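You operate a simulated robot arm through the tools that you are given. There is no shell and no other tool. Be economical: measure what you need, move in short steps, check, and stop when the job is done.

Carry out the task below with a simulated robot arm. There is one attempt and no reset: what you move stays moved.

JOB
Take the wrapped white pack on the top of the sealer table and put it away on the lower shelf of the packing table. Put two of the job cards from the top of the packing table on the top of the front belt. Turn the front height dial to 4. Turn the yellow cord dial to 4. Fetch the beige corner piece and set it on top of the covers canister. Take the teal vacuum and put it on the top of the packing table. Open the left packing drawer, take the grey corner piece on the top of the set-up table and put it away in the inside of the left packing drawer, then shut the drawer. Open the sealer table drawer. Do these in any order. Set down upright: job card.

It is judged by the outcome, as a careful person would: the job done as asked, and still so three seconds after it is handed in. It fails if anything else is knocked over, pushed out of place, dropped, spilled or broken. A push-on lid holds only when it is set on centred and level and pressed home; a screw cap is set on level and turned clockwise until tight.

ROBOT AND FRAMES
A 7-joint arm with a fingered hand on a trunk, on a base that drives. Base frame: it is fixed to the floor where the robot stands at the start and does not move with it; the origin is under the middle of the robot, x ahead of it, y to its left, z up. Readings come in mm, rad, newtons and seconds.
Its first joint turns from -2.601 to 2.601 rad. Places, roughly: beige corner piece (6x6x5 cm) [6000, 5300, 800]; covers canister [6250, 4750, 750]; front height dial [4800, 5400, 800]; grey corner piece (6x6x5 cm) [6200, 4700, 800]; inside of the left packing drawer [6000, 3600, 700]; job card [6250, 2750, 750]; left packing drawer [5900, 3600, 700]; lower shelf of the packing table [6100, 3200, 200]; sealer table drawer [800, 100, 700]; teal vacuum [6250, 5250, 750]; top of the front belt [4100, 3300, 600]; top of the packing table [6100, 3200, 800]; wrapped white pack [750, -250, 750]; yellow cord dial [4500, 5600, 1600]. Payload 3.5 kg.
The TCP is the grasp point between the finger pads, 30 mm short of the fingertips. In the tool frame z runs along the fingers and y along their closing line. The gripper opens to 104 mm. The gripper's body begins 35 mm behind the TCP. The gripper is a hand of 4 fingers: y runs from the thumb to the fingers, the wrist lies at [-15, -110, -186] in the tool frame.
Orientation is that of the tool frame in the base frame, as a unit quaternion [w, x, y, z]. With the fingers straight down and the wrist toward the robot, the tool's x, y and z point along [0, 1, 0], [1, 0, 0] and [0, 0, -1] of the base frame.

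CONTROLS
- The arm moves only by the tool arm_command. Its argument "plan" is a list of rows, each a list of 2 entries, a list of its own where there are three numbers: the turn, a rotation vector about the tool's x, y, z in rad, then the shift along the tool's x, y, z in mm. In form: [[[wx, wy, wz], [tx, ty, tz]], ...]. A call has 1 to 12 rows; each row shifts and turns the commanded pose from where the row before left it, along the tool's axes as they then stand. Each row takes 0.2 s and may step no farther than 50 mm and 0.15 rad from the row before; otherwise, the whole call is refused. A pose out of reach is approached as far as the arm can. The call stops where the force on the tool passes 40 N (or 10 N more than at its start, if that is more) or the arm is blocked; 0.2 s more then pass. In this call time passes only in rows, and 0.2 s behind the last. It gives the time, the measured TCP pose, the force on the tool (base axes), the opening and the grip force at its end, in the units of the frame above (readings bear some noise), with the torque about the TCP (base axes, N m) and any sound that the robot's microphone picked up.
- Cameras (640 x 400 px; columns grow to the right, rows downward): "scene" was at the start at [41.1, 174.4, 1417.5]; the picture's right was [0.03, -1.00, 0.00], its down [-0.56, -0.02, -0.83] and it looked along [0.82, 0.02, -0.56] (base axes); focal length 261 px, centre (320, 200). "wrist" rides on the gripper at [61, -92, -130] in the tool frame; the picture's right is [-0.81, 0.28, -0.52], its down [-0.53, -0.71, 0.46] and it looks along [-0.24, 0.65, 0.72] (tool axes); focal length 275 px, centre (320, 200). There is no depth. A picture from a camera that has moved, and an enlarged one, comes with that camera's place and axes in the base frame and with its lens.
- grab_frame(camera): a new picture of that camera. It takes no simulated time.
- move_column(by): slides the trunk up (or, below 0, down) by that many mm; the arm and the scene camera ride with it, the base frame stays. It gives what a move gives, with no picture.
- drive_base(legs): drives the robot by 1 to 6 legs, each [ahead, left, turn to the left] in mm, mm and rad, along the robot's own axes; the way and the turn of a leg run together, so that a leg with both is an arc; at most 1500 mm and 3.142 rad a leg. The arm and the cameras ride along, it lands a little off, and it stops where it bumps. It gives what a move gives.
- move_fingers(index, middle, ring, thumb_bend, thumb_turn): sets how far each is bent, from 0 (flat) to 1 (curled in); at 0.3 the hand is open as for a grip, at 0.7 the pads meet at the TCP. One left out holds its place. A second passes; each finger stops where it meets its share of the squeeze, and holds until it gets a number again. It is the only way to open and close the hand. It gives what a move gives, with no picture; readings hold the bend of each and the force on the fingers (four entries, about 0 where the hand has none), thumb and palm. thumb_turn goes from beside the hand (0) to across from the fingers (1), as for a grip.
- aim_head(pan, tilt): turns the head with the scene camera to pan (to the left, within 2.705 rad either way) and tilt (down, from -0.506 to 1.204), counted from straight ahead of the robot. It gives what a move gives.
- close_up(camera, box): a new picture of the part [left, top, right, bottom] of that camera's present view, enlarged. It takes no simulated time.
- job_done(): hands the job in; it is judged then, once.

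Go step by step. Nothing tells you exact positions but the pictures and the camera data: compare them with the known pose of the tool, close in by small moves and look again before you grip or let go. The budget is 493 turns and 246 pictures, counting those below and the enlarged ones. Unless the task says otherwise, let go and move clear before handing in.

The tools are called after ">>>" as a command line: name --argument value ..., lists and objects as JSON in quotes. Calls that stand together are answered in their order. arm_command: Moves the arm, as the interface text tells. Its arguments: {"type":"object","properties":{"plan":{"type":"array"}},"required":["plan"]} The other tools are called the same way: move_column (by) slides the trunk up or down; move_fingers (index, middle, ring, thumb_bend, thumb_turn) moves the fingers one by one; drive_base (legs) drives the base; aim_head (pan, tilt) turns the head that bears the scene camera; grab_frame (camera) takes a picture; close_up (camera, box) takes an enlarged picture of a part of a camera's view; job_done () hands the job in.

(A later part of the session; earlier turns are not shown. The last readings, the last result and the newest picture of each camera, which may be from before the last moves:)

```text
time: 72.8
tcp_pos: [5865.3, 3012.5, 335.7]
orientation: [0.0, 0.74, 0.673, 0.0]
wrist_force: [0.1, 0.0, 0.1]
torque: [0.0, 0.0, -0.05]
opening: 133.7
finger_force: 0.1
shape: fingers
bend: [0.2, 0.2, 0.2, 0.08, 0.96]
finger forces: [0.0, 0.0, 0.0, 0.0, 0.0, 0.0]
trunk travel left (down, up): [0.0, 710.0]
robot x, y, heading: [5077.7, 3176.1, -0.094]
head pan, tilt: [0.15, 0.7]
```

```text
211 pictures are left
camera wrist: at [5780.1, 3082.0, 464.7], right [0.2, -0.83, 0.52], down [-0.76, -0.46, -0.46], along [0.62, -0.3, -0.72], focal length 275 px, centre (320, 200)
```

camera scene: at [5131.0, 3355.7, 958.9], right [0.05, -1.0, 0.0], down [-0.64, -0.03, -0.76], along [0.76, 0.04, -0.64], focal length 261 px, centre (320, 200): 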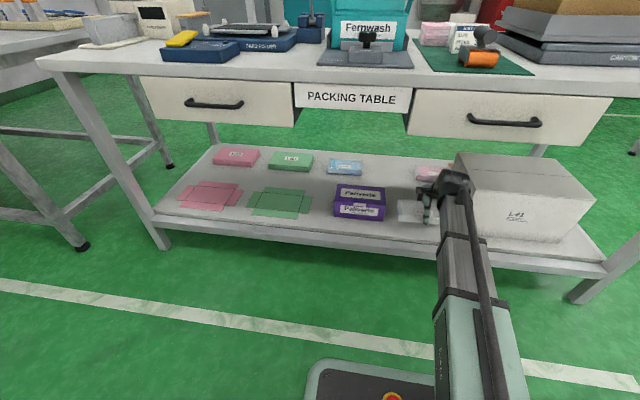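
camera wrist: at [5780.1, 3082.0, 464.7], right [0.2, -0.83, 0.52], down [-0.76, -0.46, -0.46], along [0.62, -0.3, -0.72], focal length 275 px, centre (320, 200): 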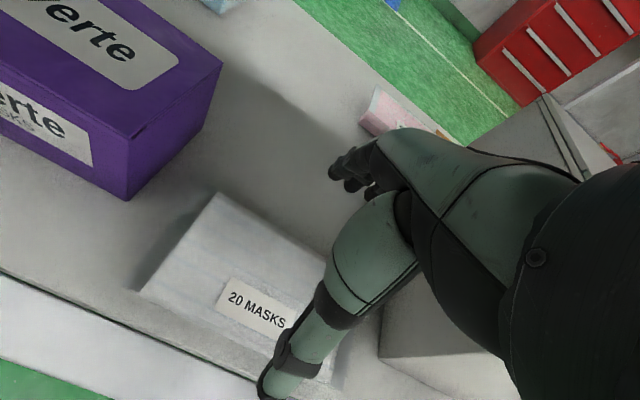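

The pack rests flat on the shelf. I'll retract and come up for a full view of the table top.

>>> arm_command --plan '[[[0, 0, 0], [0, -45, 0]], [[0, 0, 0], [0, -45, 0]], [[0, 0, 0], [0, -45, 0]], [[0, 0, 0], [0, -45, 0]], [[0, 0, 0], [0, -20, 0]]]'

>>> drive_base --legs '[[-160, 0, 0]]'

>>> move_column --by 650

>>> arm_command --plan '[[[0, 0, 0], [0, 0, -45]], [[0, 0, 0], [0, 0, -45]], [[0, 0, 0], [0, 0, -45]], [[0, 0, 0], [0, 0, -45]], [[0, 0, 0], [0, 0, -45]]]'

>>> aim_head --pan 0.0 --tilt 0.7

>>> grab_frame --camera "scene"

```text
time: 74.0
tcp_pos: [5667.7, 3032.7, 336.6]
orientation: [0.0, 0.742, 0.671, 0.0]
wrist_force: [0.4, -0.4, 0.9]
torque: [0.0, -0.03, -0.02]
opening: 133.7
finger_force: 0.1
shape: fingers
bend: [0.2, 0.2, 0.2, 0.08, 0.96]
finger forces: [0.1, 0.1, 0.1, 0.1, 0.0, 0.0]
trunk travel left (down, up): [0.0, 710.0]
robot x, y, heading: [5075.6, 3175.0, -0.095]
head pan, tilt: [0.15, 0.7]
```

```text
time: 75.4
tcp_pos: [5504.5, 3047.3, 336.8]
orientation: [0.0, 0.741, 0.672, 0.0]
wrist_force: [-0.1, 0.3, 0.3]
torque: [-0.01, 0.0, -0.02]
opening: 133.6
finger_force: 0.1
shape: fingers
bend: [0.2, 0.2, 0.2, 0.08, 0.96]
finger forces: [0.1, 0.0, 0.1, 0.0, 0.1, 0.1]
trunk travel left (down, up): [0.0, 710.0]
robot x, y, heading: [4915.9, 3189.1, -0.102]
head pan, tilt: [0.15, 0.7]
```

```text
refused: 650 is not a number from -400 to 400
```

```text
time: 76.6
tcp_pos: [5503.2, 3047.0, 560.8]
orientation: [0.0, 0.741, 0.672, 0.0]
wrist_force: [-0.3, -0.1, -1.0]
torque: [0.0, 0.02, -0.01]
opening: 133.6
finger_force: 0.1
shape: fingers
bend: [0.2, 0.2, 0.2, 0.08, 0.96]
finger forces: [0.1, 0.0, 0.0, 0.0, 0.0, 0.1]
trunk travel left (down, up): [0.0, 710.0]
robot x, y, heading: [4912.9, 3190.5, -0.098]
head pan, tilt: [0.15, 0.7]
```

```text
time: 77.3
tcp_pos: [5503.0, 3045.5, 560.2]
orientation: [0.0, 0.74, 0.672, -0.001]
wrist_force: [-0.2, 0.9, -0.8]
torque: [0.01, 0.01, 0.0]
opening: 133.9
finger_force: 0.1
shape: fingers
bend: [0.2, 0.2, 0.2, 0.08, 0.96]
finger forces: [0.1, 0.0, 0.0, 0.0, 0.1, 0.1]
trunk travel left (down, up): [0.0, 710.0]
robot x, y, heading: [4914.4, 3189.9, -0.097]
head pan, tilt: [0.0, 0.7]
```

```text
210 pictures are left
camera scene: at [4969.0, 3359.0, 958.9], right [-0.1, -1.0, 0.0], down [-0.64, 0.06, -0.76], along [0.76, -0.08, -0.64], focal length 261 px, centre (320, 200)
```

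scene: 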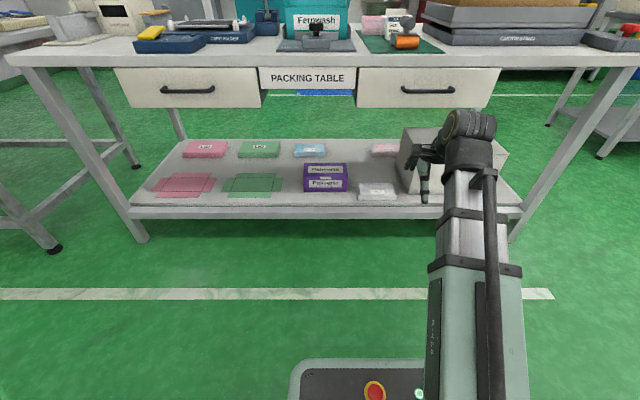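

Next the left packing drawer; its handle bar is near [5785,3668,713]. I'll move left 650, raise the column and turn the tool to point ahead with the closing line vertical.

>>> drive_base --legs '[[0, 650, 0]]'

>>> move_column --by 250

>>> move_fingers --index 0.4 --middle 0.4 --ring 0.4 --thumb_bend 0.4

>>> arm_command --plan '[[[-0.1428, 0, 0], [0, 0, 0]], [[-0.1428, 0, 0], [0, 0, 0]], [[-0.1428, 0, 0], [0, 0, 0]], [[-0.1428, 0, 0], [0, 0, 0]], [[-0.1428, 0, 0], [0, 0, 0]], [[-0.1428, 0, 0], [0, 0, 0]], [[-0.1428, 0, 0], [0, 0, 0]], [[-0.1428, 0, 0], [0, 0, 0]], [[-0.1428, 0, 0], [0, 0, 0]], [[-0.1428, 0, 0], [0, 0, 0]], [[-0.1428, 0, 0], [0, 0, 0]]]'

>>> grab_frame --camera "scene"

>>> grab_frame --camera "wrist"

```text
time: 80.9
tcp_pos: [5566.9, 3697.7, 560.6]
orientation: [0.001, 0.738, 0.675, 0.001]
wrist_force: [0.1, 0.0, 0.1]
torque: [0.01, -0.03, 0.01]
opening: 133.6
finger_force: 0.1
shape: fingers
bend: [0.2, 0.2, 0.2, 0.08, 0.96]
finger forces: [0.0, 0.0, 0.0, 0.0, 0.0, 0.0]
trunk travel left (down, up): [0.0, 710.0]
robot x, y, heading: [4972.5, 3836.7, -0.096]
head pan, tilt: [0.0, 0.7]
```

```text
time: 83.5
tcp_pos: [5565.8, 3697.4, 810.6]
orientation: [0.0, 0.738, 0.675, 0.001]
wrist_force: [0.1, -0.1, -0.4]
torque: [-0.01, -0.02, 0.02]
opening: 133.7
finger_force: 0.1
shape: fingers
bend: [0.2, 0.2, 0.2, 0.08, 0.96]
finger forces: [0.1, 0.0, 0.1, 0.1, 0.0, 0.0]
trunk travel left (down, up): [-250.0, 460.0]
robot x, y, heading: [4974.1, 3840.8, -0.094]
head pan, tilt: [0.0, 0.7]
```

```text
time: 84.5
tcp_pos: [5566.0, 3695.9, 809.9]
orientation: [0.0, 0.739, 0.674, 0.0]
wrist_force: [-1.1, -0.4, -0.1]
torque: [-0.01, 0.0, 0.03]
opening: 78.4
finger_force: 0.1
shape: fingers
bend: [0.4, 0.4, 0.4, 0.4, 0.99]
finger forces: [0.0, 0.0, 0.0, 0.1, 0.0, 0.0]
trunk travel left (down, up): [-250.0, 460.0]
robot x, y, heading: [4978.2, 3836.7, -0.096]
head pan, tilt: [0.0, 0.7]
```

```text
time: 86.9
tcp_pos: [5618.8, 3675.1, 826.3]
orientation: [0.523, 0.522, 0.476, 0.477]
wrist_force: [-0.4, -0.8, 0.6]
torque: [0.01, -0.01, 0.01]
opening: 78.2
finger_force: 0.0
shape: fingers
bend: [0.4, 0.4, 0.4, 0.4, 0.99]
finger forces: [0.0, 0.0, 0.0, 0.1, 0.0, 0.1]
out of reach, approached as far as the arm can: row 4, 5, 6, 7, 8
trunk travel left (down, up): [-250.0, 460.0]
robot x, y, heading: [4978.2, 3833.0, -0.09]
head pan, tilt: [0.0, 0.7]
```

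```text
209 pictures are left
camera scene: at [5029.7, 4004.9, 1208.9], right [-0.09, -1.0, 0.0], down [-0.64, 0.06, -0.77], along [0.76, -0.07, -0.64], focal length 261 px, centre (320, 200)
```

scene: 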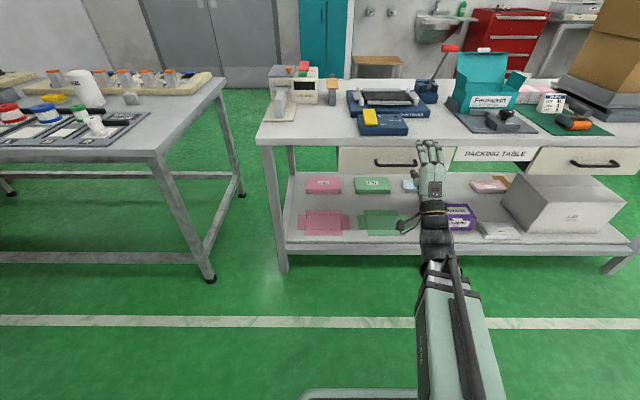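

```text
208 pictures are left
camera wrist: at [5494.5, 3748.7, 733.2], right [-0.59, -0.76, 0.27], down [0.41, -0.57, -0.71], along [0.7, -0.31, 0.65], focal length 275 px, centre (320, 200)
```

wrist: 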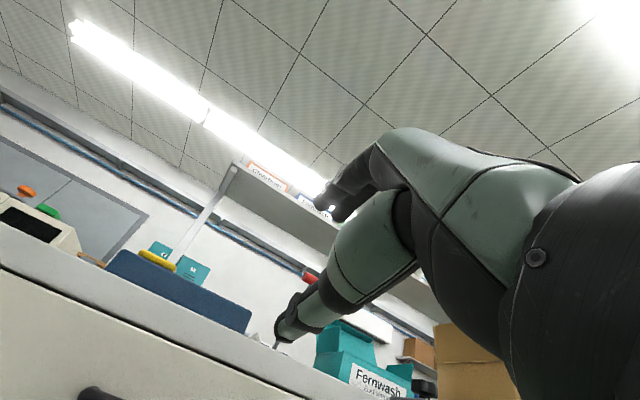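

>>> close_up --camera "scene" --box '[330, 130, 490, 230]'

```text
4.00 times, centred on (410, 180) of scene
camera zoom: at [5029.7, 4004.9, 1208.9], right [-0.09, -1.0, 0.0], down [-0.64, 0.06, -0.77], along [0.76, -0.07, -0.64], focal length 1045 px, centre (-40, 280)
```

zoom: 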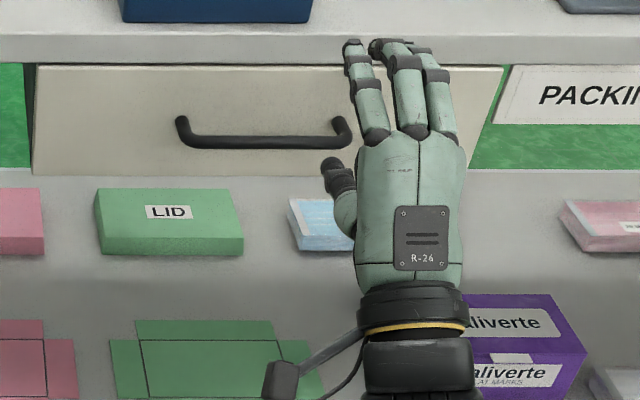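

The handle bar centre triangulates to [5782,3667,715]. I lower the hand to that height and check before going in.

>>> arm_command --plan '[[[0, 0, 0], [6, -40, 0]], [[0, 0, 0], [0, -40, 0]], [[0, 0, 0], [0, -31, 0]], [[0, 0, 0], [0, 0, 35]], [[0, 0, 0], [0, 0, 35]]]'

>>> grab_frame --camera "scene"

>>> close_up --camera "scene" --box '[330, 130, 490, 230]'

```text
time: 88.1
tcp_pos: [5681.1, 3651.0, 719.8]
orientation: [0.522, 0.52, 0.48, 0.476]
wrist_force: [0.1, 1.4, 0.1]
torque: [0.02, 0.02, 0.02]
opening: 78.2
finger_force: 0.1
shape: fingers
bend: [0.4, 0.4, 0.4, 0.4, 0.99]
finger forces: [0.1, 0.0, 0.0, 0.0, 0.0, 0.1]
out of reach, approached as far as the arm can: row 2, 3, 4, 5
trunk travel left (down, up): [-250.0, 460.0]
robot x, y, heading: [4974.9, 3840.6, -0.088]
head pan, tilt: [0.0, 0.7]
```

```text
206 pictures are left
camera scene: at [5029.7, 4004.9, 1208.9], right [-0.09, -1.0, 0.0], down [-0.64, 0.06, -0.77], along [0.76, -0.07, -0.64], focal length 261 px, centre (320, 200)
```

scene: 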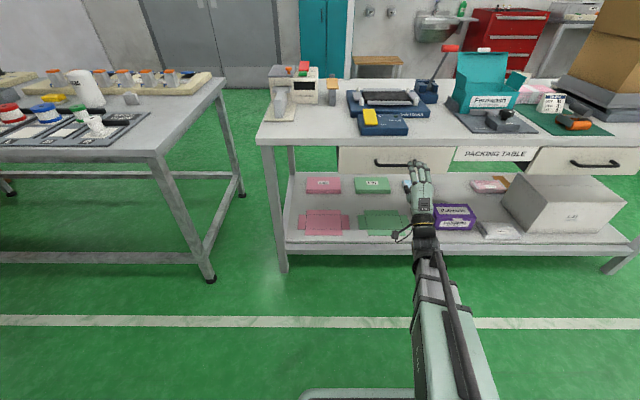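

```text
4.00 times, centred on (410, 180) of scene
camera zoom: at [5029.7, 4004.9, 1208.9], right [-0.09, -1.0, 0.0], down [-0.64, 0.06, -0.77], along [0.76, -0.07, -0.64], focal length 1045 px, centre (-40, 280)
```

zoom: 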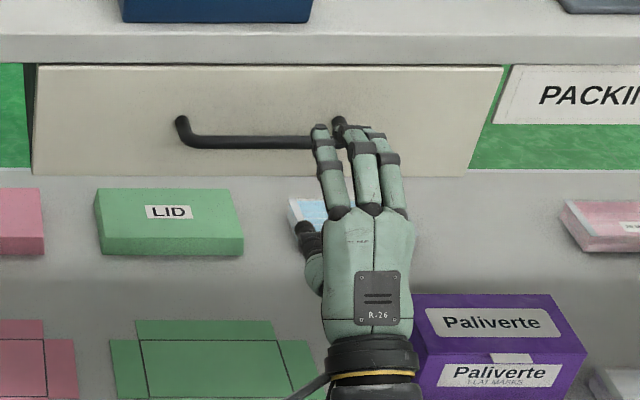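

>>> arm_command --plan '[[[0, 0, 0], [28, 0, 0]], [[0, 0, 0], [0, -2, 30]]]'

>>> close_up --camera "scene" --box '[330, 130, 490, 230]'

```text
time: 88.7
tcp_pos: [5706.3, 3650.1, 723.0]
orientation: [0.52, 0.518, 0.485, 0.476]
wrist_force: [-0.5, 0.2, -0.4]
torque: [-0.01, 0.0, 0.03]
opening: 78.2
finger_force: 0.1
shape: fingers
bend: [0.4, 0.4, 0.4, 0.4, 0.99]
finger forces: [0.1, 0.1, 0.0, 0.0, 0.0, 0.0]
out of reach, approached as far as the arm can: row 1, 2
trunk travel left (down, up): [-250.0, 460.0]
robot x, y, heading: [4975.9, 3838.0, -0.093]
head pan, tilt: [0.0, 0.7]
```

```text
4.00 times, centred on (410, 180) of scene
camera zoom: at [5029.7, 4004.8, 1208.9], right [-0.09, -1.0, 0.0], down [-0.64, 0.06, -0.77], along [0.76, -0.07, -0.64], focal length 1045 px, centre (-40, 280)
```

zoom: 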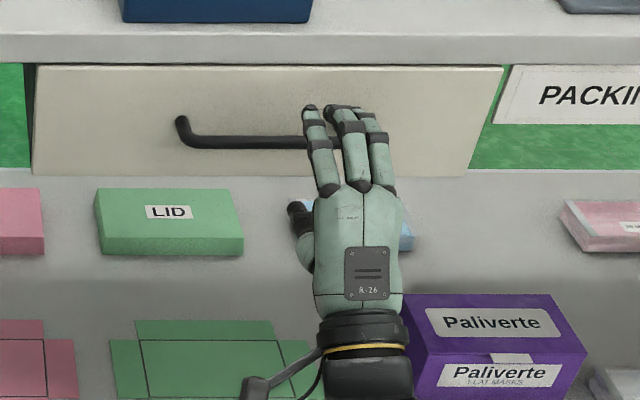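

The arm is near a limit here, so I'll use the base for the final alignment: 24 left and 55 ahead.

>>> drive_base --legs '[[0, 26, 0], [55, 0, 0]]'

>>> close_up --camera "scene" --box '[330, 130, 490, 230]'

```text
time: 90.1
tcp_pos: [5762.3, 3671.0, 723.0]
orientation: [0.52, 0.518, 0.484, 0.476]
wrist_force: [0.2, 0.1, -0.5]
torque: [-0.01, 0.01, 0.0]
opening: 78.4
finger_force: 0.2
shape: fingers
bend: [0.4, 0.4, 0.4, 0.4, 0.99]
finger forces: [0.0, 0.0, 0.1, 0.0, 0.0, 0.0]
trunk travel left (down, up): [-250.0, 460.0]
robot x, y, heading: [5029.9, 3856.4, -0.095]
head pan, tilt: [0.0, 0.7]
```

```text
4.00 times, centred on (410, 180) of scene
camera zoom: at [5086.8, 4025.8, 1208.9], right [-0.09, -1.0, 0.0], down [-0.64, 0.06, -0.77], along [0.76, -0.07, -0.64], focal length 1045 px, centre (-40, 280)
```

zoom: 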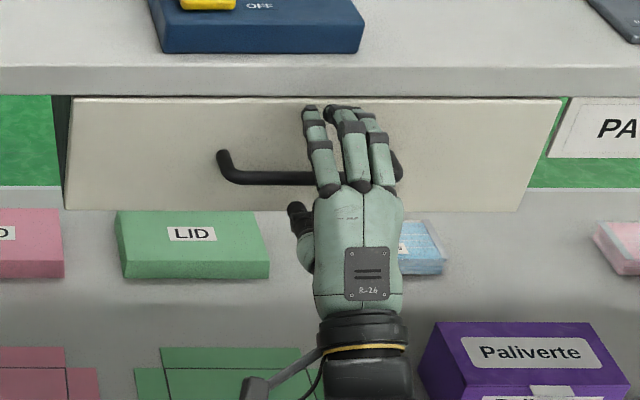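

>>> move_column --by -8

>>> drive_base --legs '[[14, 0, 0]]'

>>> move_fingers --index 0.85 --middle 0.85 --ring 0.85 --thumb_bend 0.7

>>> close_up --camera "scene" --box '[330, 130, 490, 230]'

```text
time: 90.7
tcp_pos: [5762.7, 3671.4, 714.7]
orientation: [0.52, 0.518, 0.484, 0.476]
wrist_force: [0.0, 0.8, 0.4]
torque: [0.0, 0.03, 0.02]
opening: 78.1
finger_force: 0.1
shape: fingers
bend: [0.4, 0.4, 0.4, 0.4, 0.99]
finger forces: [0.0, 0.0, 0.1, 0.0, 0.1, 0.1]
trunk travel left (down, up): [-242.0, 468.0]
robot x, y, heading: [5032.2, 3857.5, -0.093]
head pan, tilt: [0.0, 0.7]
```

```text
time: 91.4
tcp_pos: [5775.6, 3670.7, 712.9]
orientation: [0.52, 0.517, 0.485, 0.477]
wrist_force: [0.5, 1.2, -1.1]
torque: [0.0, 0.03, 0.01]
opening: 78.1
finger_force: 0.1
shape: fingers
bend: [0.4, 0.4, 0.4, 0.4, 0.99]
finger forces: [0.0, 0.0, 0.0, 0.1, 0.0, 0.0]
trunk travel left (down, up): [-242.0, 468.0]
robot x, y, heading: [5049.0, 3856.3, -0.092]
head pan, tilt: [0.0, 0.7]
```

```text
time: 92.4
tcp_pos: [5776.3, 3670.5, 715.3]
orientation: [0.52, 0.518, 0.483, 0.477]
wrist_force: [3.0, -1.0, 9.6]
torque: [-0.19, 0.31, 0.35]
opening: 0.0
finger_force: 27.5
shape: fingers
bend: [0.79, 0.78, 0.76, 0.69, 1.0]
finger forces: [9.3, 10.4, 10.5, 0.0, 25.1, 0.1]
trunk travel left (down, up): [-242.0, 468.0]
robot x, y, heading: [5049.9, 3857.1, -0.093]
head pan, tilt: [0.0, 0.7]
```

```text
4.00 times, centred on (410, 180) of scene
camera zoom: at [5100.1, 4024.6, 1201.0], right [-0.09, -1.0, 0.0], down [-0.64, 0.06, -0.77], along [0.76, -0.07, -0.64], focal length 1045 px, centre (-40, 280)
```

zoom: 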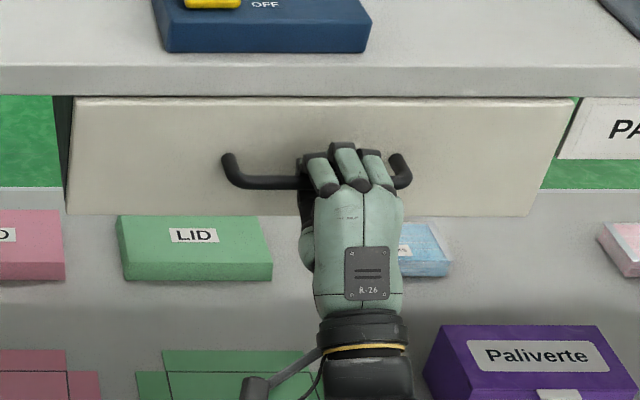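

The fingers have closed round the bar. I'll pull by backing the base.

>>> drive_base --legs '[[-230, 0, 0]]'

>>> grab_frame --camera "scene"

```text
time: 94.1
tcp_pos: [5550.3, 3690.5, 715.0]
orientation: [0.521, 0.518, 0.484, 0.476]
wrist_force: [2.5, 16.2, 9.0]
torque: [-0.16, 0.4, 0.62]
opening: 0.3
finger_force: 29.7
shape: fingers
bend: [0.79, 0.78, 0.76, 0.7, 1.0]
finger forces: [9.9, 10.7, 11.1, 0.0, 29.1, 0.0]
trunk travel left (down, up): [-242.0, 468.0]
robot x, y, heading: [4822.3, 3877.3, -0.098]
head pan, tilt: [0.0, 0.7]
```

```text
201 pictures are left
camera scene: at [4874.8, 4046.9, 1200.8], right [-0.09, -1.0, 0.0], down [-0.64, 0.06, -0.77], along [0.76, -0.07, -0.64], focal length 261 px, centre (320, 200)
```

scene: 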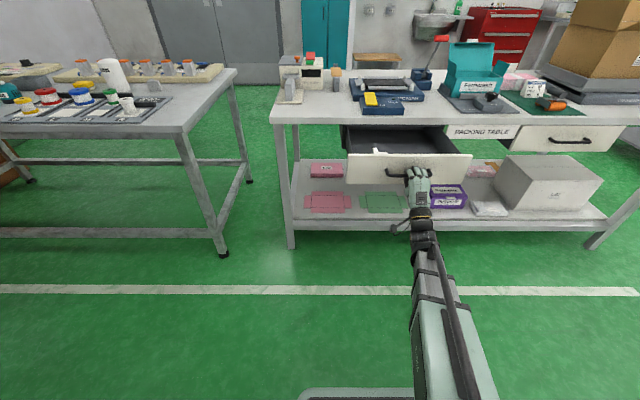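

The drawer is open ~225 mm. Release and back away.

>>> move_fingers --index 0.3 --middle 0.3 --ring 0.3 --thumb_bend 0.3

>>> drive_base --legs '[[-100, 0, 0]]'

>>> grab_frame --camera "scene"

>>> close_up --camera "scene" --box '[0, 40, 260, 200]'

```text
time: 95.1
tcp_pos: [5549.8, 3689.9, 713.8]
orientation: [0.521, 0.518, 0.484, 0.476]
wrist_force: [0.5, 0.3, 0.3]
torque: [0.0, 0.01, -0.01]
opening: 102.4
finger_force: 0.1
shape: fingers
bend: [0.3, 0.3, 0.3, 0.3, 0.98]
finger forces: [0.0, 0.0, 0.0, 0.0, 0.0, 0.1]
trunk travel left (down, up): [-242.0, 468.0]
robot x, y, heading: [4822.1, 3878.4, -0.097]
head pan, tilt: [0.0, 0.7]
```

```text
time: 96.3
tcp_pos: [5472.8, 3703.1, 714.1]
orientation: [0.519, 0.517, 0.485, 0.478]
wrist_force: [-0.4, -0.9, -0.6]
torque: [0.03, 0.02, 0.02]
opening: 103.1
finger_force: 0.0
shape: fingers
bend: [0.3, 0.3, 0.3, 0.3, 0.98]
finger forces: [0.1, 0.0, 0.1, 0.0, 0.1, 0.1]
trunk travel left (down, up): [-242.0, 468.0]
robot x, y, heading: [4743.8, 3888.7, -0.091]
head pan, tilt: [0.0, 0.7]
stopped in leg 1: the robot was blocked; the commanded pose is now the measured one
```

```text
200 pictures are left
camera scene: at [4796.2, 4055.8, 1200.9], right [-0.09, -1.0, 0.0], down [-0.64, 0.06, -0.76], along [0.76, -0.07, -0.64], focal length 261 px, centre (320, 200)
```

scene: 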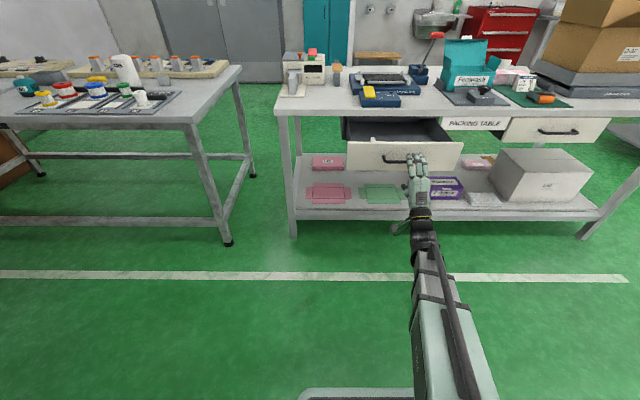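

```text
2.46 times, centred on (130, 120) of scene
camera zoom: at [4796.2, 4055.8, 1200.9], right [-0.09, -1.0, 0.0], down [-0.64, 0.06, -0.76], along [0.76, -0.07, -0.64], focal length 643 px, centre (788, 397)
```

zoom: 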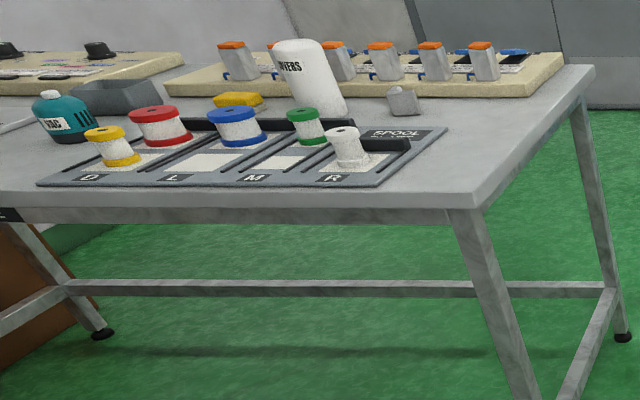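

The drawer is open; the base touched something behind at x≈4744, so I'll go ahead a little, raise up and turn the tool down again, then check behind.

>>> move_column --by 242

>>> arm_command --plan '[[[0.1428, 0, 0], [0, 0, 0]], [[0.1428, 0, 0], [0, 0, 0]], [[0.1428, 0, 0], [0, 0, 0]], [[0.1428, 0, 0], [0, 0, 0]], [[0.1428, 0, 0], [0, 0, 0]], [[0.1428, 0, 0], [0, 0, 0]], [[0.1428, 0, 0], [0, 0, 0]], [[0.1428, 0, 0], [0, 0, 0]], [[0.1428, 0, 0], [0, 0, 0]], [[0.1428, 0, 0], [0, 0, 0]], [[0.1428, 0, 0], [0, 0, 0]]]'

>>> aim_head --pan 2.6 --tilt 0.8

>>> grab_frame --camera "scene"

```text
time: 98.8
tcp_pos: [5471.9, 3703.0, 957.2]
orientation: [0.521, 0.517, 0.484, 0.476]
wrist_force: [0.1, 0.3, -0.1]
torque: [0.0, 0.02, -0.02]
opening: 103.1
finger_force: 0.0
shape: fingers
bend: [0.3, 0.3, 0.3, 0.3, 0.98]
finger forces: [0.0, 0.0, 0.1, 0.0, 0.0, 0.1]
trunk travel left (down, up): [-484.0, 226.0]
robot x, y, heading: [4745.9, 3891.3, -0.097]
head pan, tilt: [0.0, 0.7]
```

```text
time: 101.2
tcp_pos: [5473.1, 3703.0, 958.3]
orientation: [0.001, 0.733, 0.68, -0.006]
wrist_force: [-0.2, -0.2, -0.7]
torque: [-0.01, 0.0, -0.01]
opening: 103.1
finger_force: 0.0
shape: fingers
bend: [0.3, 0.3, 0.3, 0.3, 0.98]
finger forces: [0.1, 0.0, 0.0, 0.0, 0.1, 0.0]
trunk travel left (down, up): [-484.0, 226.0]
robot x, y, heading: [4743.6, 3888.7, -0.088]
head pan, tilt: [0.0, 0.7]
```

```text
time: 103.5
tcp_pos: [5471.4, 3702.9, 957.3]
orientation: [0.003, 0.734, 0.68, -0.005]
wrist_force: [0.3, -0.4, 0.5]
torque: [0.01, -0.01, -0.02]
opening: 102.9
finger_force: 0.1
shape: fingers
bend: [0.3, 0.3, 0.3, 0.3, 0.98]
finger forces: [0.0, 0.0, 0.0, 0.0, 0.1, 0.0]
trunk travel left (down, up): [-484.0, 226.0]
robot x, y, heading: [4742.7, 3891.4, -0.087]
head pan, tilt: [2.601, 0.799]
```

```text
198 pictures are left
camera scene: at [4646.4, 4111.2, 1434.7], right [0.59, 0.81, 0.0], down [0.58, -0.42, -0.7], along [-0.56, 0.41, -0.72], focal length 261 px, centre (320, 200)
```

scene: 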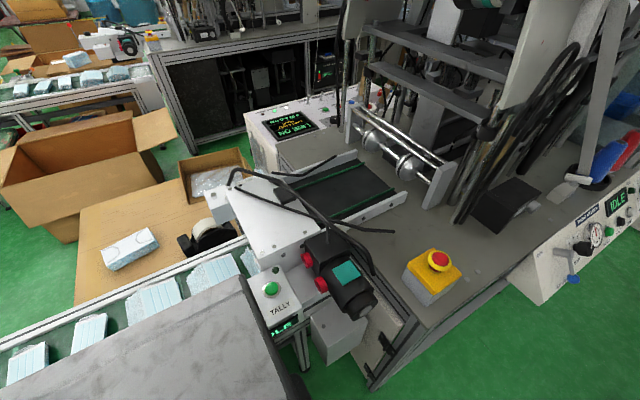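

Nothing behind looks disturbed. Next the grey corner piece at about [6144,4664]; I'll raise the hand and drive over to the set-up table.

>>> arm_command --plan '[[[0, 0, 0], [0, 0, -45]], [[0, 0, 0], [0, -20, -45]], [[0, 0, 0], [0, -30, -40]], [[0, 0, 0], [0, -40, 0]]]'

>>> drive_base --legs '[[450, 0, 0], [0, 800, 0.09], [130, 0, 0]]'

>>> aim_head --pan 0.1 --tilt 0.8

>>> grab_frame --camera "scene"

>>> grab_frame --camera "wrist"

```text
time: 104.5
tcp_pos: [5381.1, 3710.1, 1087.4]
orientation: [0.003, 0.733, 0.68, -0.005]
wrist_force: [0.0, -0.6, 0.0]
torque: [-0.02, 0.03, 0.0]
opening: 102.6
finger_force: 0.0
shape: fingers
bend: [0.3, 0.3, 0.3, 0.3, 0.98]
finger forces: [0.0, 0.1, 0.0, 0.0, 0.1, 0.1]
trunk travel left (down, up): [-484.0, 226.0]
robot x, y, heading: [4744.8, 3885.6, -0.087]
head pan, tilt: [2.601, 0.799]
```

```text
time: 112.0
tcp_pos: [6000.3, 4543.2, 1087.3]
orientation: [0.002, 0.692, 0.722, -0.005]
wrist_force: [-0.6, -0.6, 0.6]
torque: [0.01, 0.01, 0.0]
opening: 102.7
finger_force: 0.2
shape: fingers
bend: [0.3, 0.3, 0.3, 0.3, 0.98]
finger forces: [0.0, 0.1, 0.0, 0.0, 0.1, 0.0]
trunk travel left (down, up): [-484.0, 226.0]
robot x, y, heading: [5338.9, 4646.8, 0.028]
head pan, tilt: [2.601, 0.799]
```

```text
time: 114.2
tcp_pos: [5999.0, 4544.0, 1087.6]
orientation: [0.002, 0.691, 0.723, -0.004]
wrist_force: [-0.3, -0.3, 0.2]
torque: [0.03, 0.03, 0.01]
opening: 103.0
finger_force: 0.1
shape: fingers
bend: [0.3, 0.3, 0.3, 0.3, 0.98]
finger forces: [0.0, 0.0, 0.1, 0.0, 0.0, 0.1]
trunk travel left (down, up): [-484.0, 226.0]
robot x, y, heading: [5344.6, 4646.1, 0.03]
head pan, tilt: [0.099, 0.799]
```

```text
197 pictures are left
camera scene: at [5371.6, 4826.7, 1434.7], right [0.13, -0.99, 0.0], down [-0.71, -0.09, -0.7], along [0.69, 0.09, -0.72], focal length 261 px, centre (320, 200)
```

scene: 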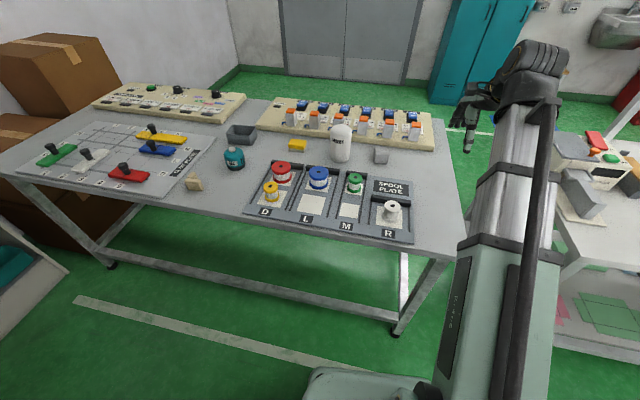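

```text
196 pictures are left
camera wrist: at [5905.1, 4602.3, 1216.4], right [0.31, -0.79, 0.53], down [-0.69, -0.57, -0.45], along [0.65, -0.22, -0.72], focal length 275 px, centre (320, 200)
```

wrist: 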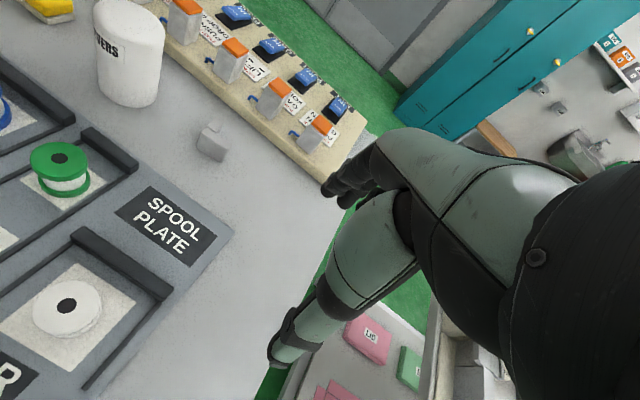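

>>> close_up --camera "wrist" --box '[140, 90, 300, 190]'

>>> close_up --camera "scene" --box '[160, 110, 440, 250]'

```text
4.00 times, centred on (220, 140) of wrist
camera zoom: at [5905.1, 4602.3, 1216.4], right [0.31, -0.79, 0.53], down [-0.69, -0.57, -0.45], along [0.65, -0.22, -0.72], focal length 1101 px, centre (720, 440)
```

zoom: 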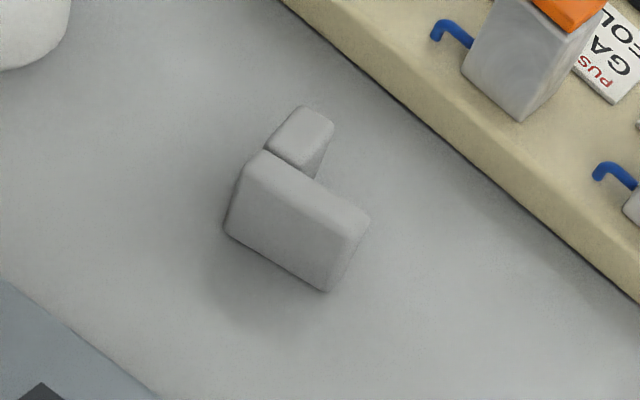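

```text
2.29 times, centred on (300, 180) of scene
camera zoom: at [5371.6, 4826.7, 1434.7], right [0.13, -0.99, 0.0], down [-0.71, -0.09, -0.7], along [0.69, 0.09, -0.72], focal length 597 px, centre (366, 246)
```

zoom: 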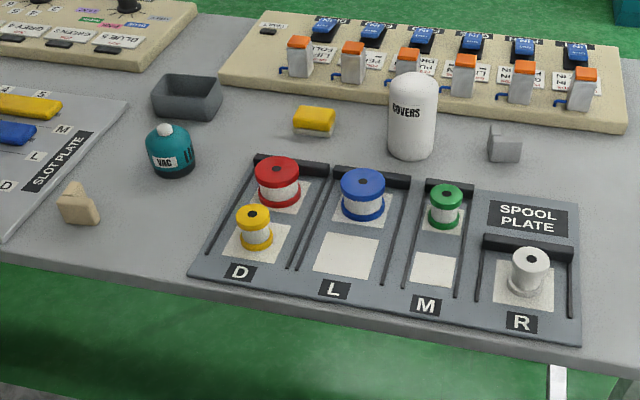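

The grey L piece's short arm is around y≈4708 with the piece centred near [6215,4694], top z≈862. I'll move above with thumb on the near wall and fingers at the far side.

>>> arm_command --plan '[[[0, 0, 0], [31, 38, 0]], [[0, 0, 0], [31, 38, 0]], [[0, 0, 0], [31, 38, 0]], [[0, 0, 0], [31, 38, 0]], [[0, 0, 0], [29, 38, 0]], [[0, 0, 0], [0, 33, 30]], [[0, 0, 0], [0, 0, 45]], [[0, 0, 0], [0, 0, 45]], [[0, 0, 0], [0, 0, 40]]]'

>>> grab_frame --camera "wrist"

>>> grab_frame --camera "scene"

```text
time: 116.2
tcp_pos: [6214.1, 4703.7, 923.6]
orientation: [0.003, 0.691, 0.723, -0.004]
wrist_force: [-0.5, -0.1, 0.5]
torque: [0.0, 0.0, 0.0]
opening: 103.2
finger_force: 0.0
shape: fingers
bend: [0.3, 0.3, 0.3, 0.3, 0.98]
finger forces: [0.1, 0.1, 0.0, 0.1, 0.0, 0.0]
trunk travel left (down, up): [-484.0, 226.0]
robot x, y, heading: [5343.5, 4645.4, 0.029]
head pan, tilt: [0.099, 0.799]
```

```text
193 pictures are left
camera wrist: at [6121.3, 4762.6, 1053.3], right [0.31, -0.79, 0.53], down [-0.69, -0.57, -0.45], along [0.65, -0.22, -0.72], focal length 275 px, centre (320, 200)
```

wrist: 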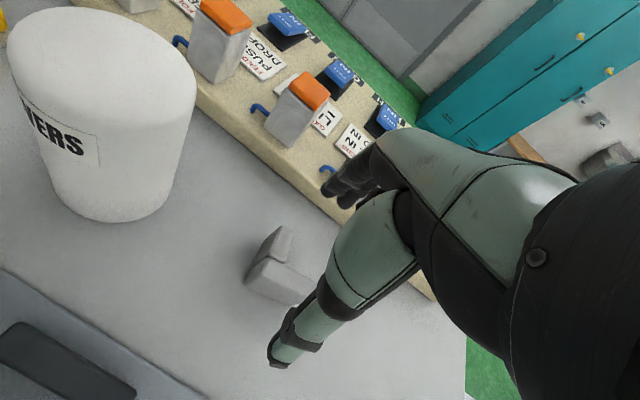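

```text
192 pictures are left
camera scene: at [5371.6, 4826.7, 1434.7], right [0.13, -0.99, 0.0], down [-0.71, -0.09, -0.7], along [0.69, 0.09, -0.72], focal length 261 px, centre (320, 200)
```

scene: 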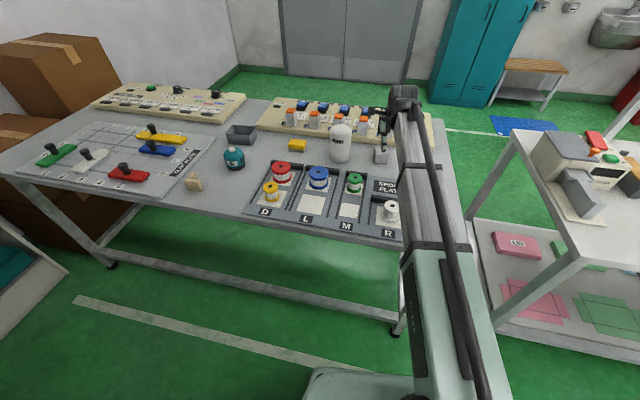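

>>> arm_command --plan '[[[0, 0, 0], [9, 2, 25]], [[0, 0, 0], [0, 0, 25]], [[0, 0, 0], [0, 0, 15]]]'

>>> grab_frame --camera "wrist"

```text
time: 117.0
tcp_pos: [6215.7, 4713.1, 858.5]
orientation: [0.002, 0.691, 0.723, -0.006]
wrist_force: [0.4, -0.3, 0.1]
torque: [-0.03, 0.01, 0.02]
opening: 103.0
finger_force: 0.1
shape: fingers
bend: [0.3, 0.3, 0.3, 0.3, 0.98]
finger forces: [0.0, 0.0, 0.1, 0.0, 0.0, 0.0]
trunk travel left (down, up): [-484.0, 226.0]
robot x, y, heading: [5343.9, 4649.4, 0.027]
head pan, tilt: [0.099, 0.799]
```

```text
191 pictures are left
camera wrist: at [6122.5, 4771.8, 987.9], right [0.31, -0.79, 0.53], down [-0.69, -0.57, -0.45], along [0.65, -0.22, -0.72], focal length 275 px, centre (320, 200)
```

wrist: 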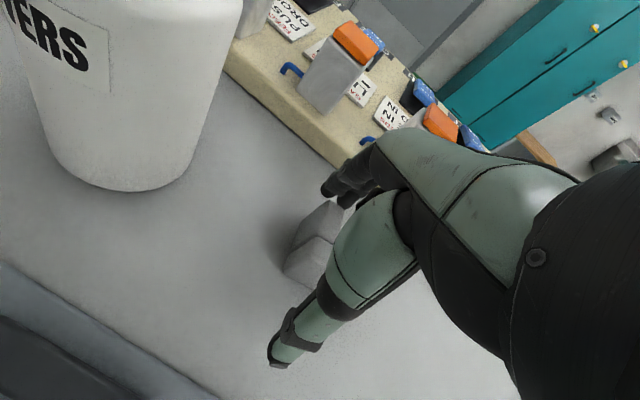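

>>> arm_command --plan '[[[0, 0, 0], [0, 2, 8]]]'

>>> move_fingers --index 0.6 --middle 0.6 --ring 0.6 --thumb_bend 0.6

>>> grab_frame --camera "wrist"

```text
time: 117.5
tcp_pos: [6217.9, 4713.0, 849.6]
orientation: [0.003, 0.691, 0.723, -0.005]
wrist_force: [0.0, 0.1, 1.2]
torque: [0.01, 0.0, 0.0]
opening: 102.9
finger_force: 0.1
shape: fingers
bend: [0.3, 0.3, 0.3, 0.3, 0.98]
finger forces: [0.0, 0.0, 0.1, 0.0, 0.0, 0.0]
trunk travel left (down, up): [-484.0, 226.0]
robot x, y, heading: [5342.5, 4646.3, 0.027]
head pan, tilt: [0.099, 0.799]
```

```text
time: 118.5
tcp_pos: [6218.4, 4712.6, 851.0]
orientation: [0.002, 0.691, 0.723, -0.004]
wrist_force: [0.7, 0.8, -1.1]
torque: [-0.01, -0.01, -0.01]
opening: 47.7
finger_force: 7.7
shape: fingers
bend: [0.52, 0.58, 0.6, 0.53, 1.0]
finger forces: [6.0, 2.4, 0.1, 0.1, 7.5, 0.0]
trunk travel left (down, up): [-484.0, 226.0]
robot x, y, heading: [5342.4, 4640.7, 0.022]
head pan, tilt: [0.099, 0.799]
```

```text
190 pictures are left
camera wrist: at [6124.2, 4771.6, 979.9], right [0.31, -0.79, 0.53], down [-0.69, -0.57, -0.45], along [0.65, -0.22, -0.72], focal length 275 px, centre (320, 200)
```

wrist: 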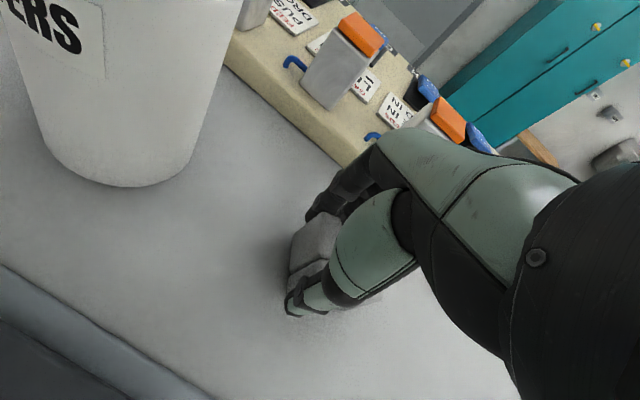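

>>> move_fingers --index 0.8 --middle 0.8 --ring 0.65 --thumb_bend 0.7

>>> arm_command --plan '[[[0, 0, 0], [0, 0, -10]], [[0, 0, 0], [0, 0, -20]], [[0, 0, 0], [0, 0, -40]]]'

>>> grab_frame --camera "wrist"

```text
time: 119.5
tcp_pos: [6218.4, 4712.0, 850.5]
orientation: [0.003, 0.691, 0.722, -0.005]
wrist_force: [0.5, 0.5, 1.0]
torque: [-0.03, -0.01, 0.0]
opening: 46.8
finger_force: 17.7
shape: fingers
bend: [0.53, 0.64, 0.65, 0.54, 1.0]
finger forces: [10.0, 8.7, 0.0, 0.0, 16.6, 0.0]
trunk travel left (down, up): [-484.0, 226.0]
robot x, y, heading: [5346.3, 4646.2, 0.028]
head pan, tilt: [0.099, 0.799]
```

```text
time: 120.2
tcp_pos: [6218.7, 4712.1, 922.1]
orientation: [0.002, 0.692, 0.722, -0.006]
wrist_force: [0.9, -0.2, -0.3]
torque: [0.0, -0.01, 0.02]
opening: 47.1
finger_force: 16.7
shape: fingers
bend: [0.53, 0.64, 0.65, 0.54, 1.0]
finger forces: [10.0, 8.5, 0.0, 0.1, 16.4, 0.0]
trunk travel left (down, up): [-484.0, 226.0]
robot x, y, heading: [5340.2, 4646.5, 0.034]
head pan, tilt: [0.099, 0.799]
```

```text
189 pictures are left
camera wrist: at [6125.1, 4770.5, 1051.6], right [0.31, -0.79, 0.53], down [-0.69, -0.57, -0.45], along [0.65, -0.22, -0.72], focal length 275 px, centre (320, 200)
```

wrist: 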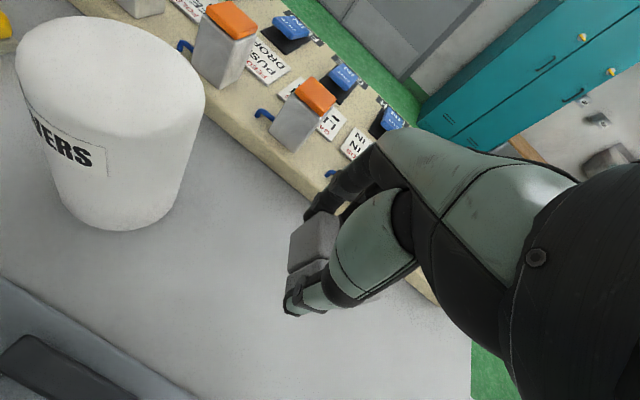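

Held. I'll lift, draw in and drive back to the drawer.

>>> arm_command --plan '[[[0, 0, 0], [0, 0, -45]], [[0, 0, 0], [0, 0, -45]], [[0, 0, 0], [0, 0, -45]], [[0, 0, 0], [0, -20, -40]], [[0, 0, 0], [-20, -45, 0]], [[0, 0, 0], [-20, -45, 0]], [[0, 0, 0], [-20, -45, 0]], [[0, 0, 0], [-20, -45, 0]]]'

>>> drive_base --legs '[[-150, 0, 0], [0, -790, -0.125], [-200, 0, 0]]'

>>> grab_frame --camera "scene"

>>> grab_frame --camera "wrist"

```text
time: 122.0
tcp_pos: [6020.2, 4626.6, 1097.4]
orientation: [0.002, 0.692, 0.722, -0.005]
wrist_force: [0.5, -0.4, -0.1]
torque: [-0.01, -0.04, 0.01]
opening: 47.2
finger_force: 17.1
shape: fingers
bend: [0.53, 0.65, 0.65, 0.55, 1.0]
finger forces: [10.1, 8.5, 0.1, 0.1, 16.1, 0.0]
trunk travel left (down, up): [-484.0, 226.0]
robot x, y, heading: [5346.1, 4648.4, 0.026]
head pan, tilt: [0.099, 0.799]
```

```text
time: 128.5
tcp_pos: [5631.8, 3750.7, 1098.7]
orientation: [0.002, 0.737, 0.676, -0.005]
wrist_force: [0.4, -0.6, -0.1]
torque: [-0.01, 0.02, 0.03]
opening: 47.0
finger_force: 17.3
shape: fingers
bend: [0.53, 0.65, 0.65, 0.55, 1.0]
finger forces: [10.1, 8.5, 0.0, 0.1, 16.0, 0.0]
trunk travel left (down, up): [-484.0, 226.0]
robot x, y, heading: [4962.8, 3857.1, -0.101]
head pan, tilt: [0.099, 0.799]
```

```text
188 pictures are left
camera scene: at [5014.1, 4032.2, 1434.7], right [0.0, -1.0, 0.0], down [-0.72, 0.0, -0.7], along [0.7, 0.0, -0.72], focal length 261 px, centre (320, 200)
```

scene: 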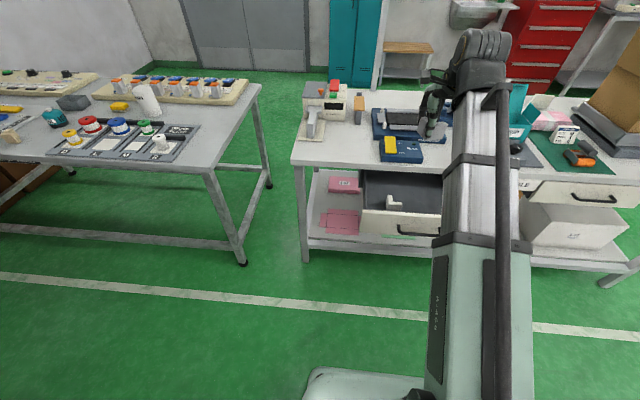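

```text
187 pictures are left
camera wrist: at [5546.5, 3820.9, 1227.3], right [0.21, -0.83, 0.53], down [-0.76, -0.47, -0.45], along [0.62, -0.31, -0.72], focal length 275 px, centre (320, 200)
```

wrist: 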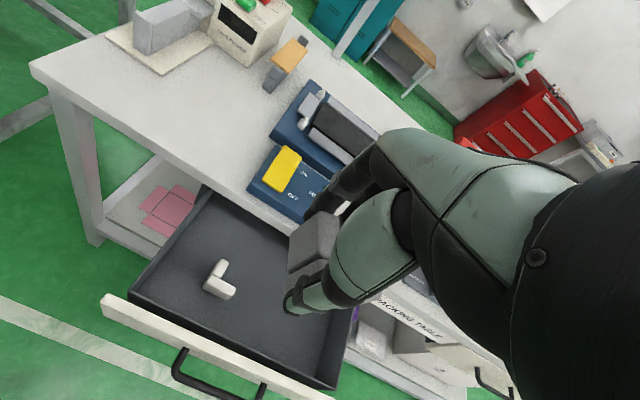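

The open drawer already holds a white corner piece at about [5705,3752]. I'll set the grey one to its right at about [5692,3630].

>>> arm_command --plan '[[[0, 0, 0], [-40, 25, 0]], [[0, 0, 0], [-40, 25, 0]], [[0, 0, 0], [-35, 20, 0]], [[0, 0, 0], [0, 0, 45]], [[0, 0, 0], [0, 0, 45]], [[0, 0, 0], [0, 0, 45]], [[0, 0, 0], [0, 0, 45]], [[0, 0, 0], [0, 0, 45]]]'

>>> grab_frame --camera "wrist"

>>> grab_frame --camera "scene"

```text
time: 130.3
tcp_pos: [5690.9, 3627.6, 872.8]
orientation: [0.002, 0.737, 0.676, -0.004]
wrist_force: [0.5, -0.1, -0.1]
torque: [-0.03, 0.0, 0.01]
opening: 46.7
finger_force: 16.9
shape: fingers
bend: [0.53, 0.65, 0.65, 0.55, 1.0]
finger forces: [10.1, 8.5, 0.0, 0.1, 15.9, 0.0]
trunk travel left (down, up): [-484.0, 226.0]
robot x, y, heading: [4964.8, 3854.3, -0.103]
head pan, tilt: [0.099, 0.799]
```

```text
186 pictures are left
camera wrist: at [5604.9, 3697.7, 1002.7], right [0.21, -0.83, 0.53], down [-0.76, -0.47, -0.45], along [0.62, -0.31, -0.72], focal length 275 px, centre (320, 200)
```

wrist: 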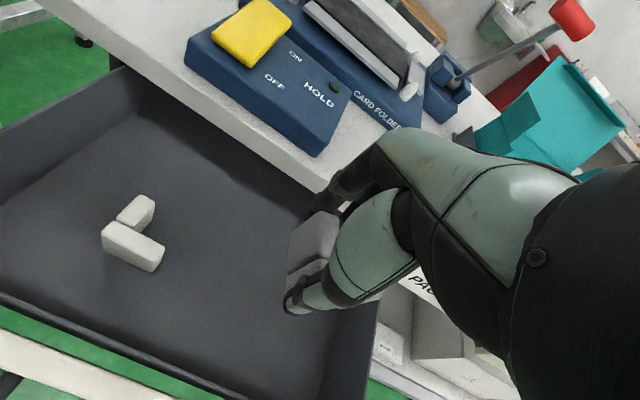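

```text
185 pictures are left
camera scene: at [5014.3, 4032.2, 1434.7], right [0.0, -1.0, 0.0], down [-0.72, 0.0, -0.7], along [0.7, 0.0, -0.72], focal length 261 px, centre (320, 200)
```

scene: 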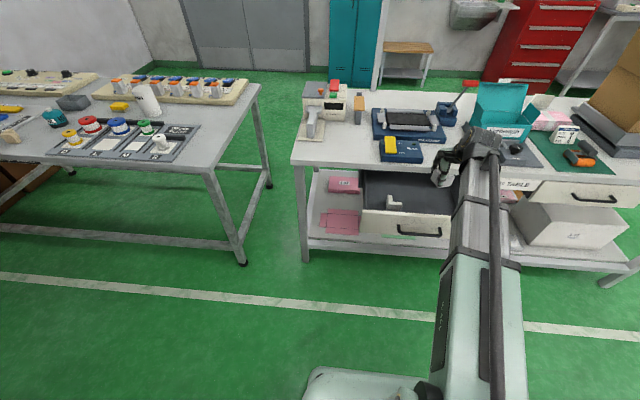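

>>> arm_command --plan '[[[0, 0, 0], [0, -6, 40]], [[0, 0, 0], [0, 0, 40]], [[0, 0, 0], [0, 0, 25]], [[0, 0, 0], [0, 0, 10]], [[0, 0, 0], [0, 0, 10]]]'

>>> grab_frame --camera "wrist"

```text
time: 131.5
tcp_pos: [5683.6, 3627.3, 749.4]
orientation: [0.002, 0.737, 0.676, -0.005]
wrist_force: [0.4, -0.5, 0.3]
torque: [-0.01, 0.0, -0.01]
opening: 46.8
finger_force: 17.2
shape: fingers
bend: [0.53, 0.65, 0.65, 0.55, 1.0]
finger forces: [10.1, 8.5, 0.1, 0.1, 15.7, 0.0]
trunk travel left (down, up): [-484.0, 226.0]
robot x, y, heading: [4961.4, 3854.8, -0.106]
head pan, tilt: [0.099, 0.799]
```

```text
184 pictures are left
camera wrist: at [5598.7, 3698.4, 878.4], right [0.21, -0.83, 0.52], down [-0.76, -0.47, -0.45], along [0.62, -0.31, -0.72], focal length 275 px, centre (320, 200)
```

wrist: 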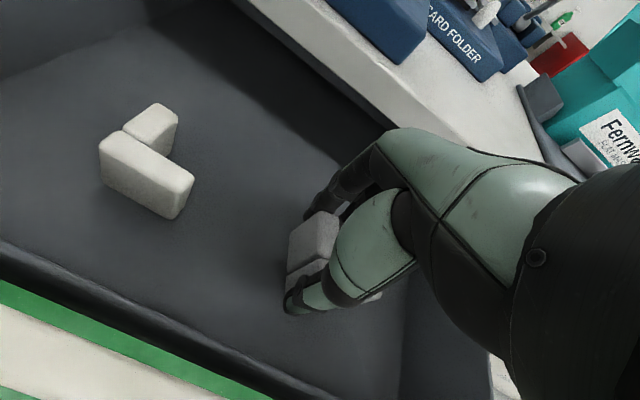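

>>> arm_command --plan '[[[0, 0, 0], [0, 0, 6]], [[0, 0, 0], [0, 0, 6]], [[0, 0, 0], [0, 0, 6]], [[0, 0, 0], [0, 0, 6]]]'

```text
time: 132.5
tcp_pos: [5684.2, 3626.5, 723.6]
orientation: [0.001, 0.737, 0.676, -0.005]
wrist_force: [-1.1, 0.1, -0.1]
torque: [-0.01, 0.01, -0.01]
opening: 46.8
finger_force: 16.7
shape: fingers
bend: [0.53, 0.65, 0.65, 0.55, 1.0]
finger forces: [10.2, 8.5, 0.0, 0.2, 15.7, 0.1]
trunk travel left (down, up): [-484.0, 226.0]
robot x, y, heading: [4962.2, 3857.9, -0.101]
head pan, tilt: [0.099, 0.799]
```

>>> arm_command --plan '[[[0, 0, 0], [0, 0, 5]], [[0, 0, 0], [0, 0, 5]], [[0, 0, 0], [0, 0, 5]]]'

>>> grab_frame --camera "wrist"

```text
time: 133.3
tcp_pos: [5683.3, 3627.1, 709.6]
orientation: [0.002, 0.737, 0.676, -0.005]
wrist_force: [-0.2, -1.4, 13.9]
torque: [-0.09, -0.07, -0.02]
opening: 31.9
finger_force: 17.8
shape: fingers
bend: [0.57, 0.72, 0.65, 0.61, 0.99]
finger forces: [8.3, 15.5, 0.0, 0.1, 10.9, 0.0]
trunk travel left (down, up): [-484.0, 226.0]
robot x, y, heading: [4966.5, 3858.4, -0.107]
head pan, tilt: [0.099, 0.799]
```

```text
183 pictures are left
camera wrist: at [5597.8, 3697.3, 839.5], right [0.21, -0.83, 0.53], down [-0.76, -0.47, -0.45], along [0.62, -0.31, -0.72], focal length 275 px, centre (320, 200)
```

wrist: 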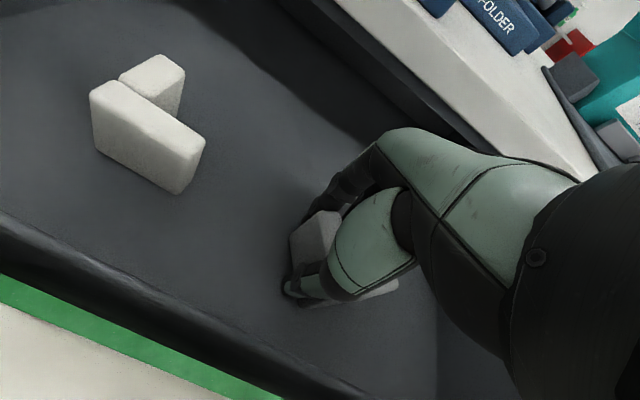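

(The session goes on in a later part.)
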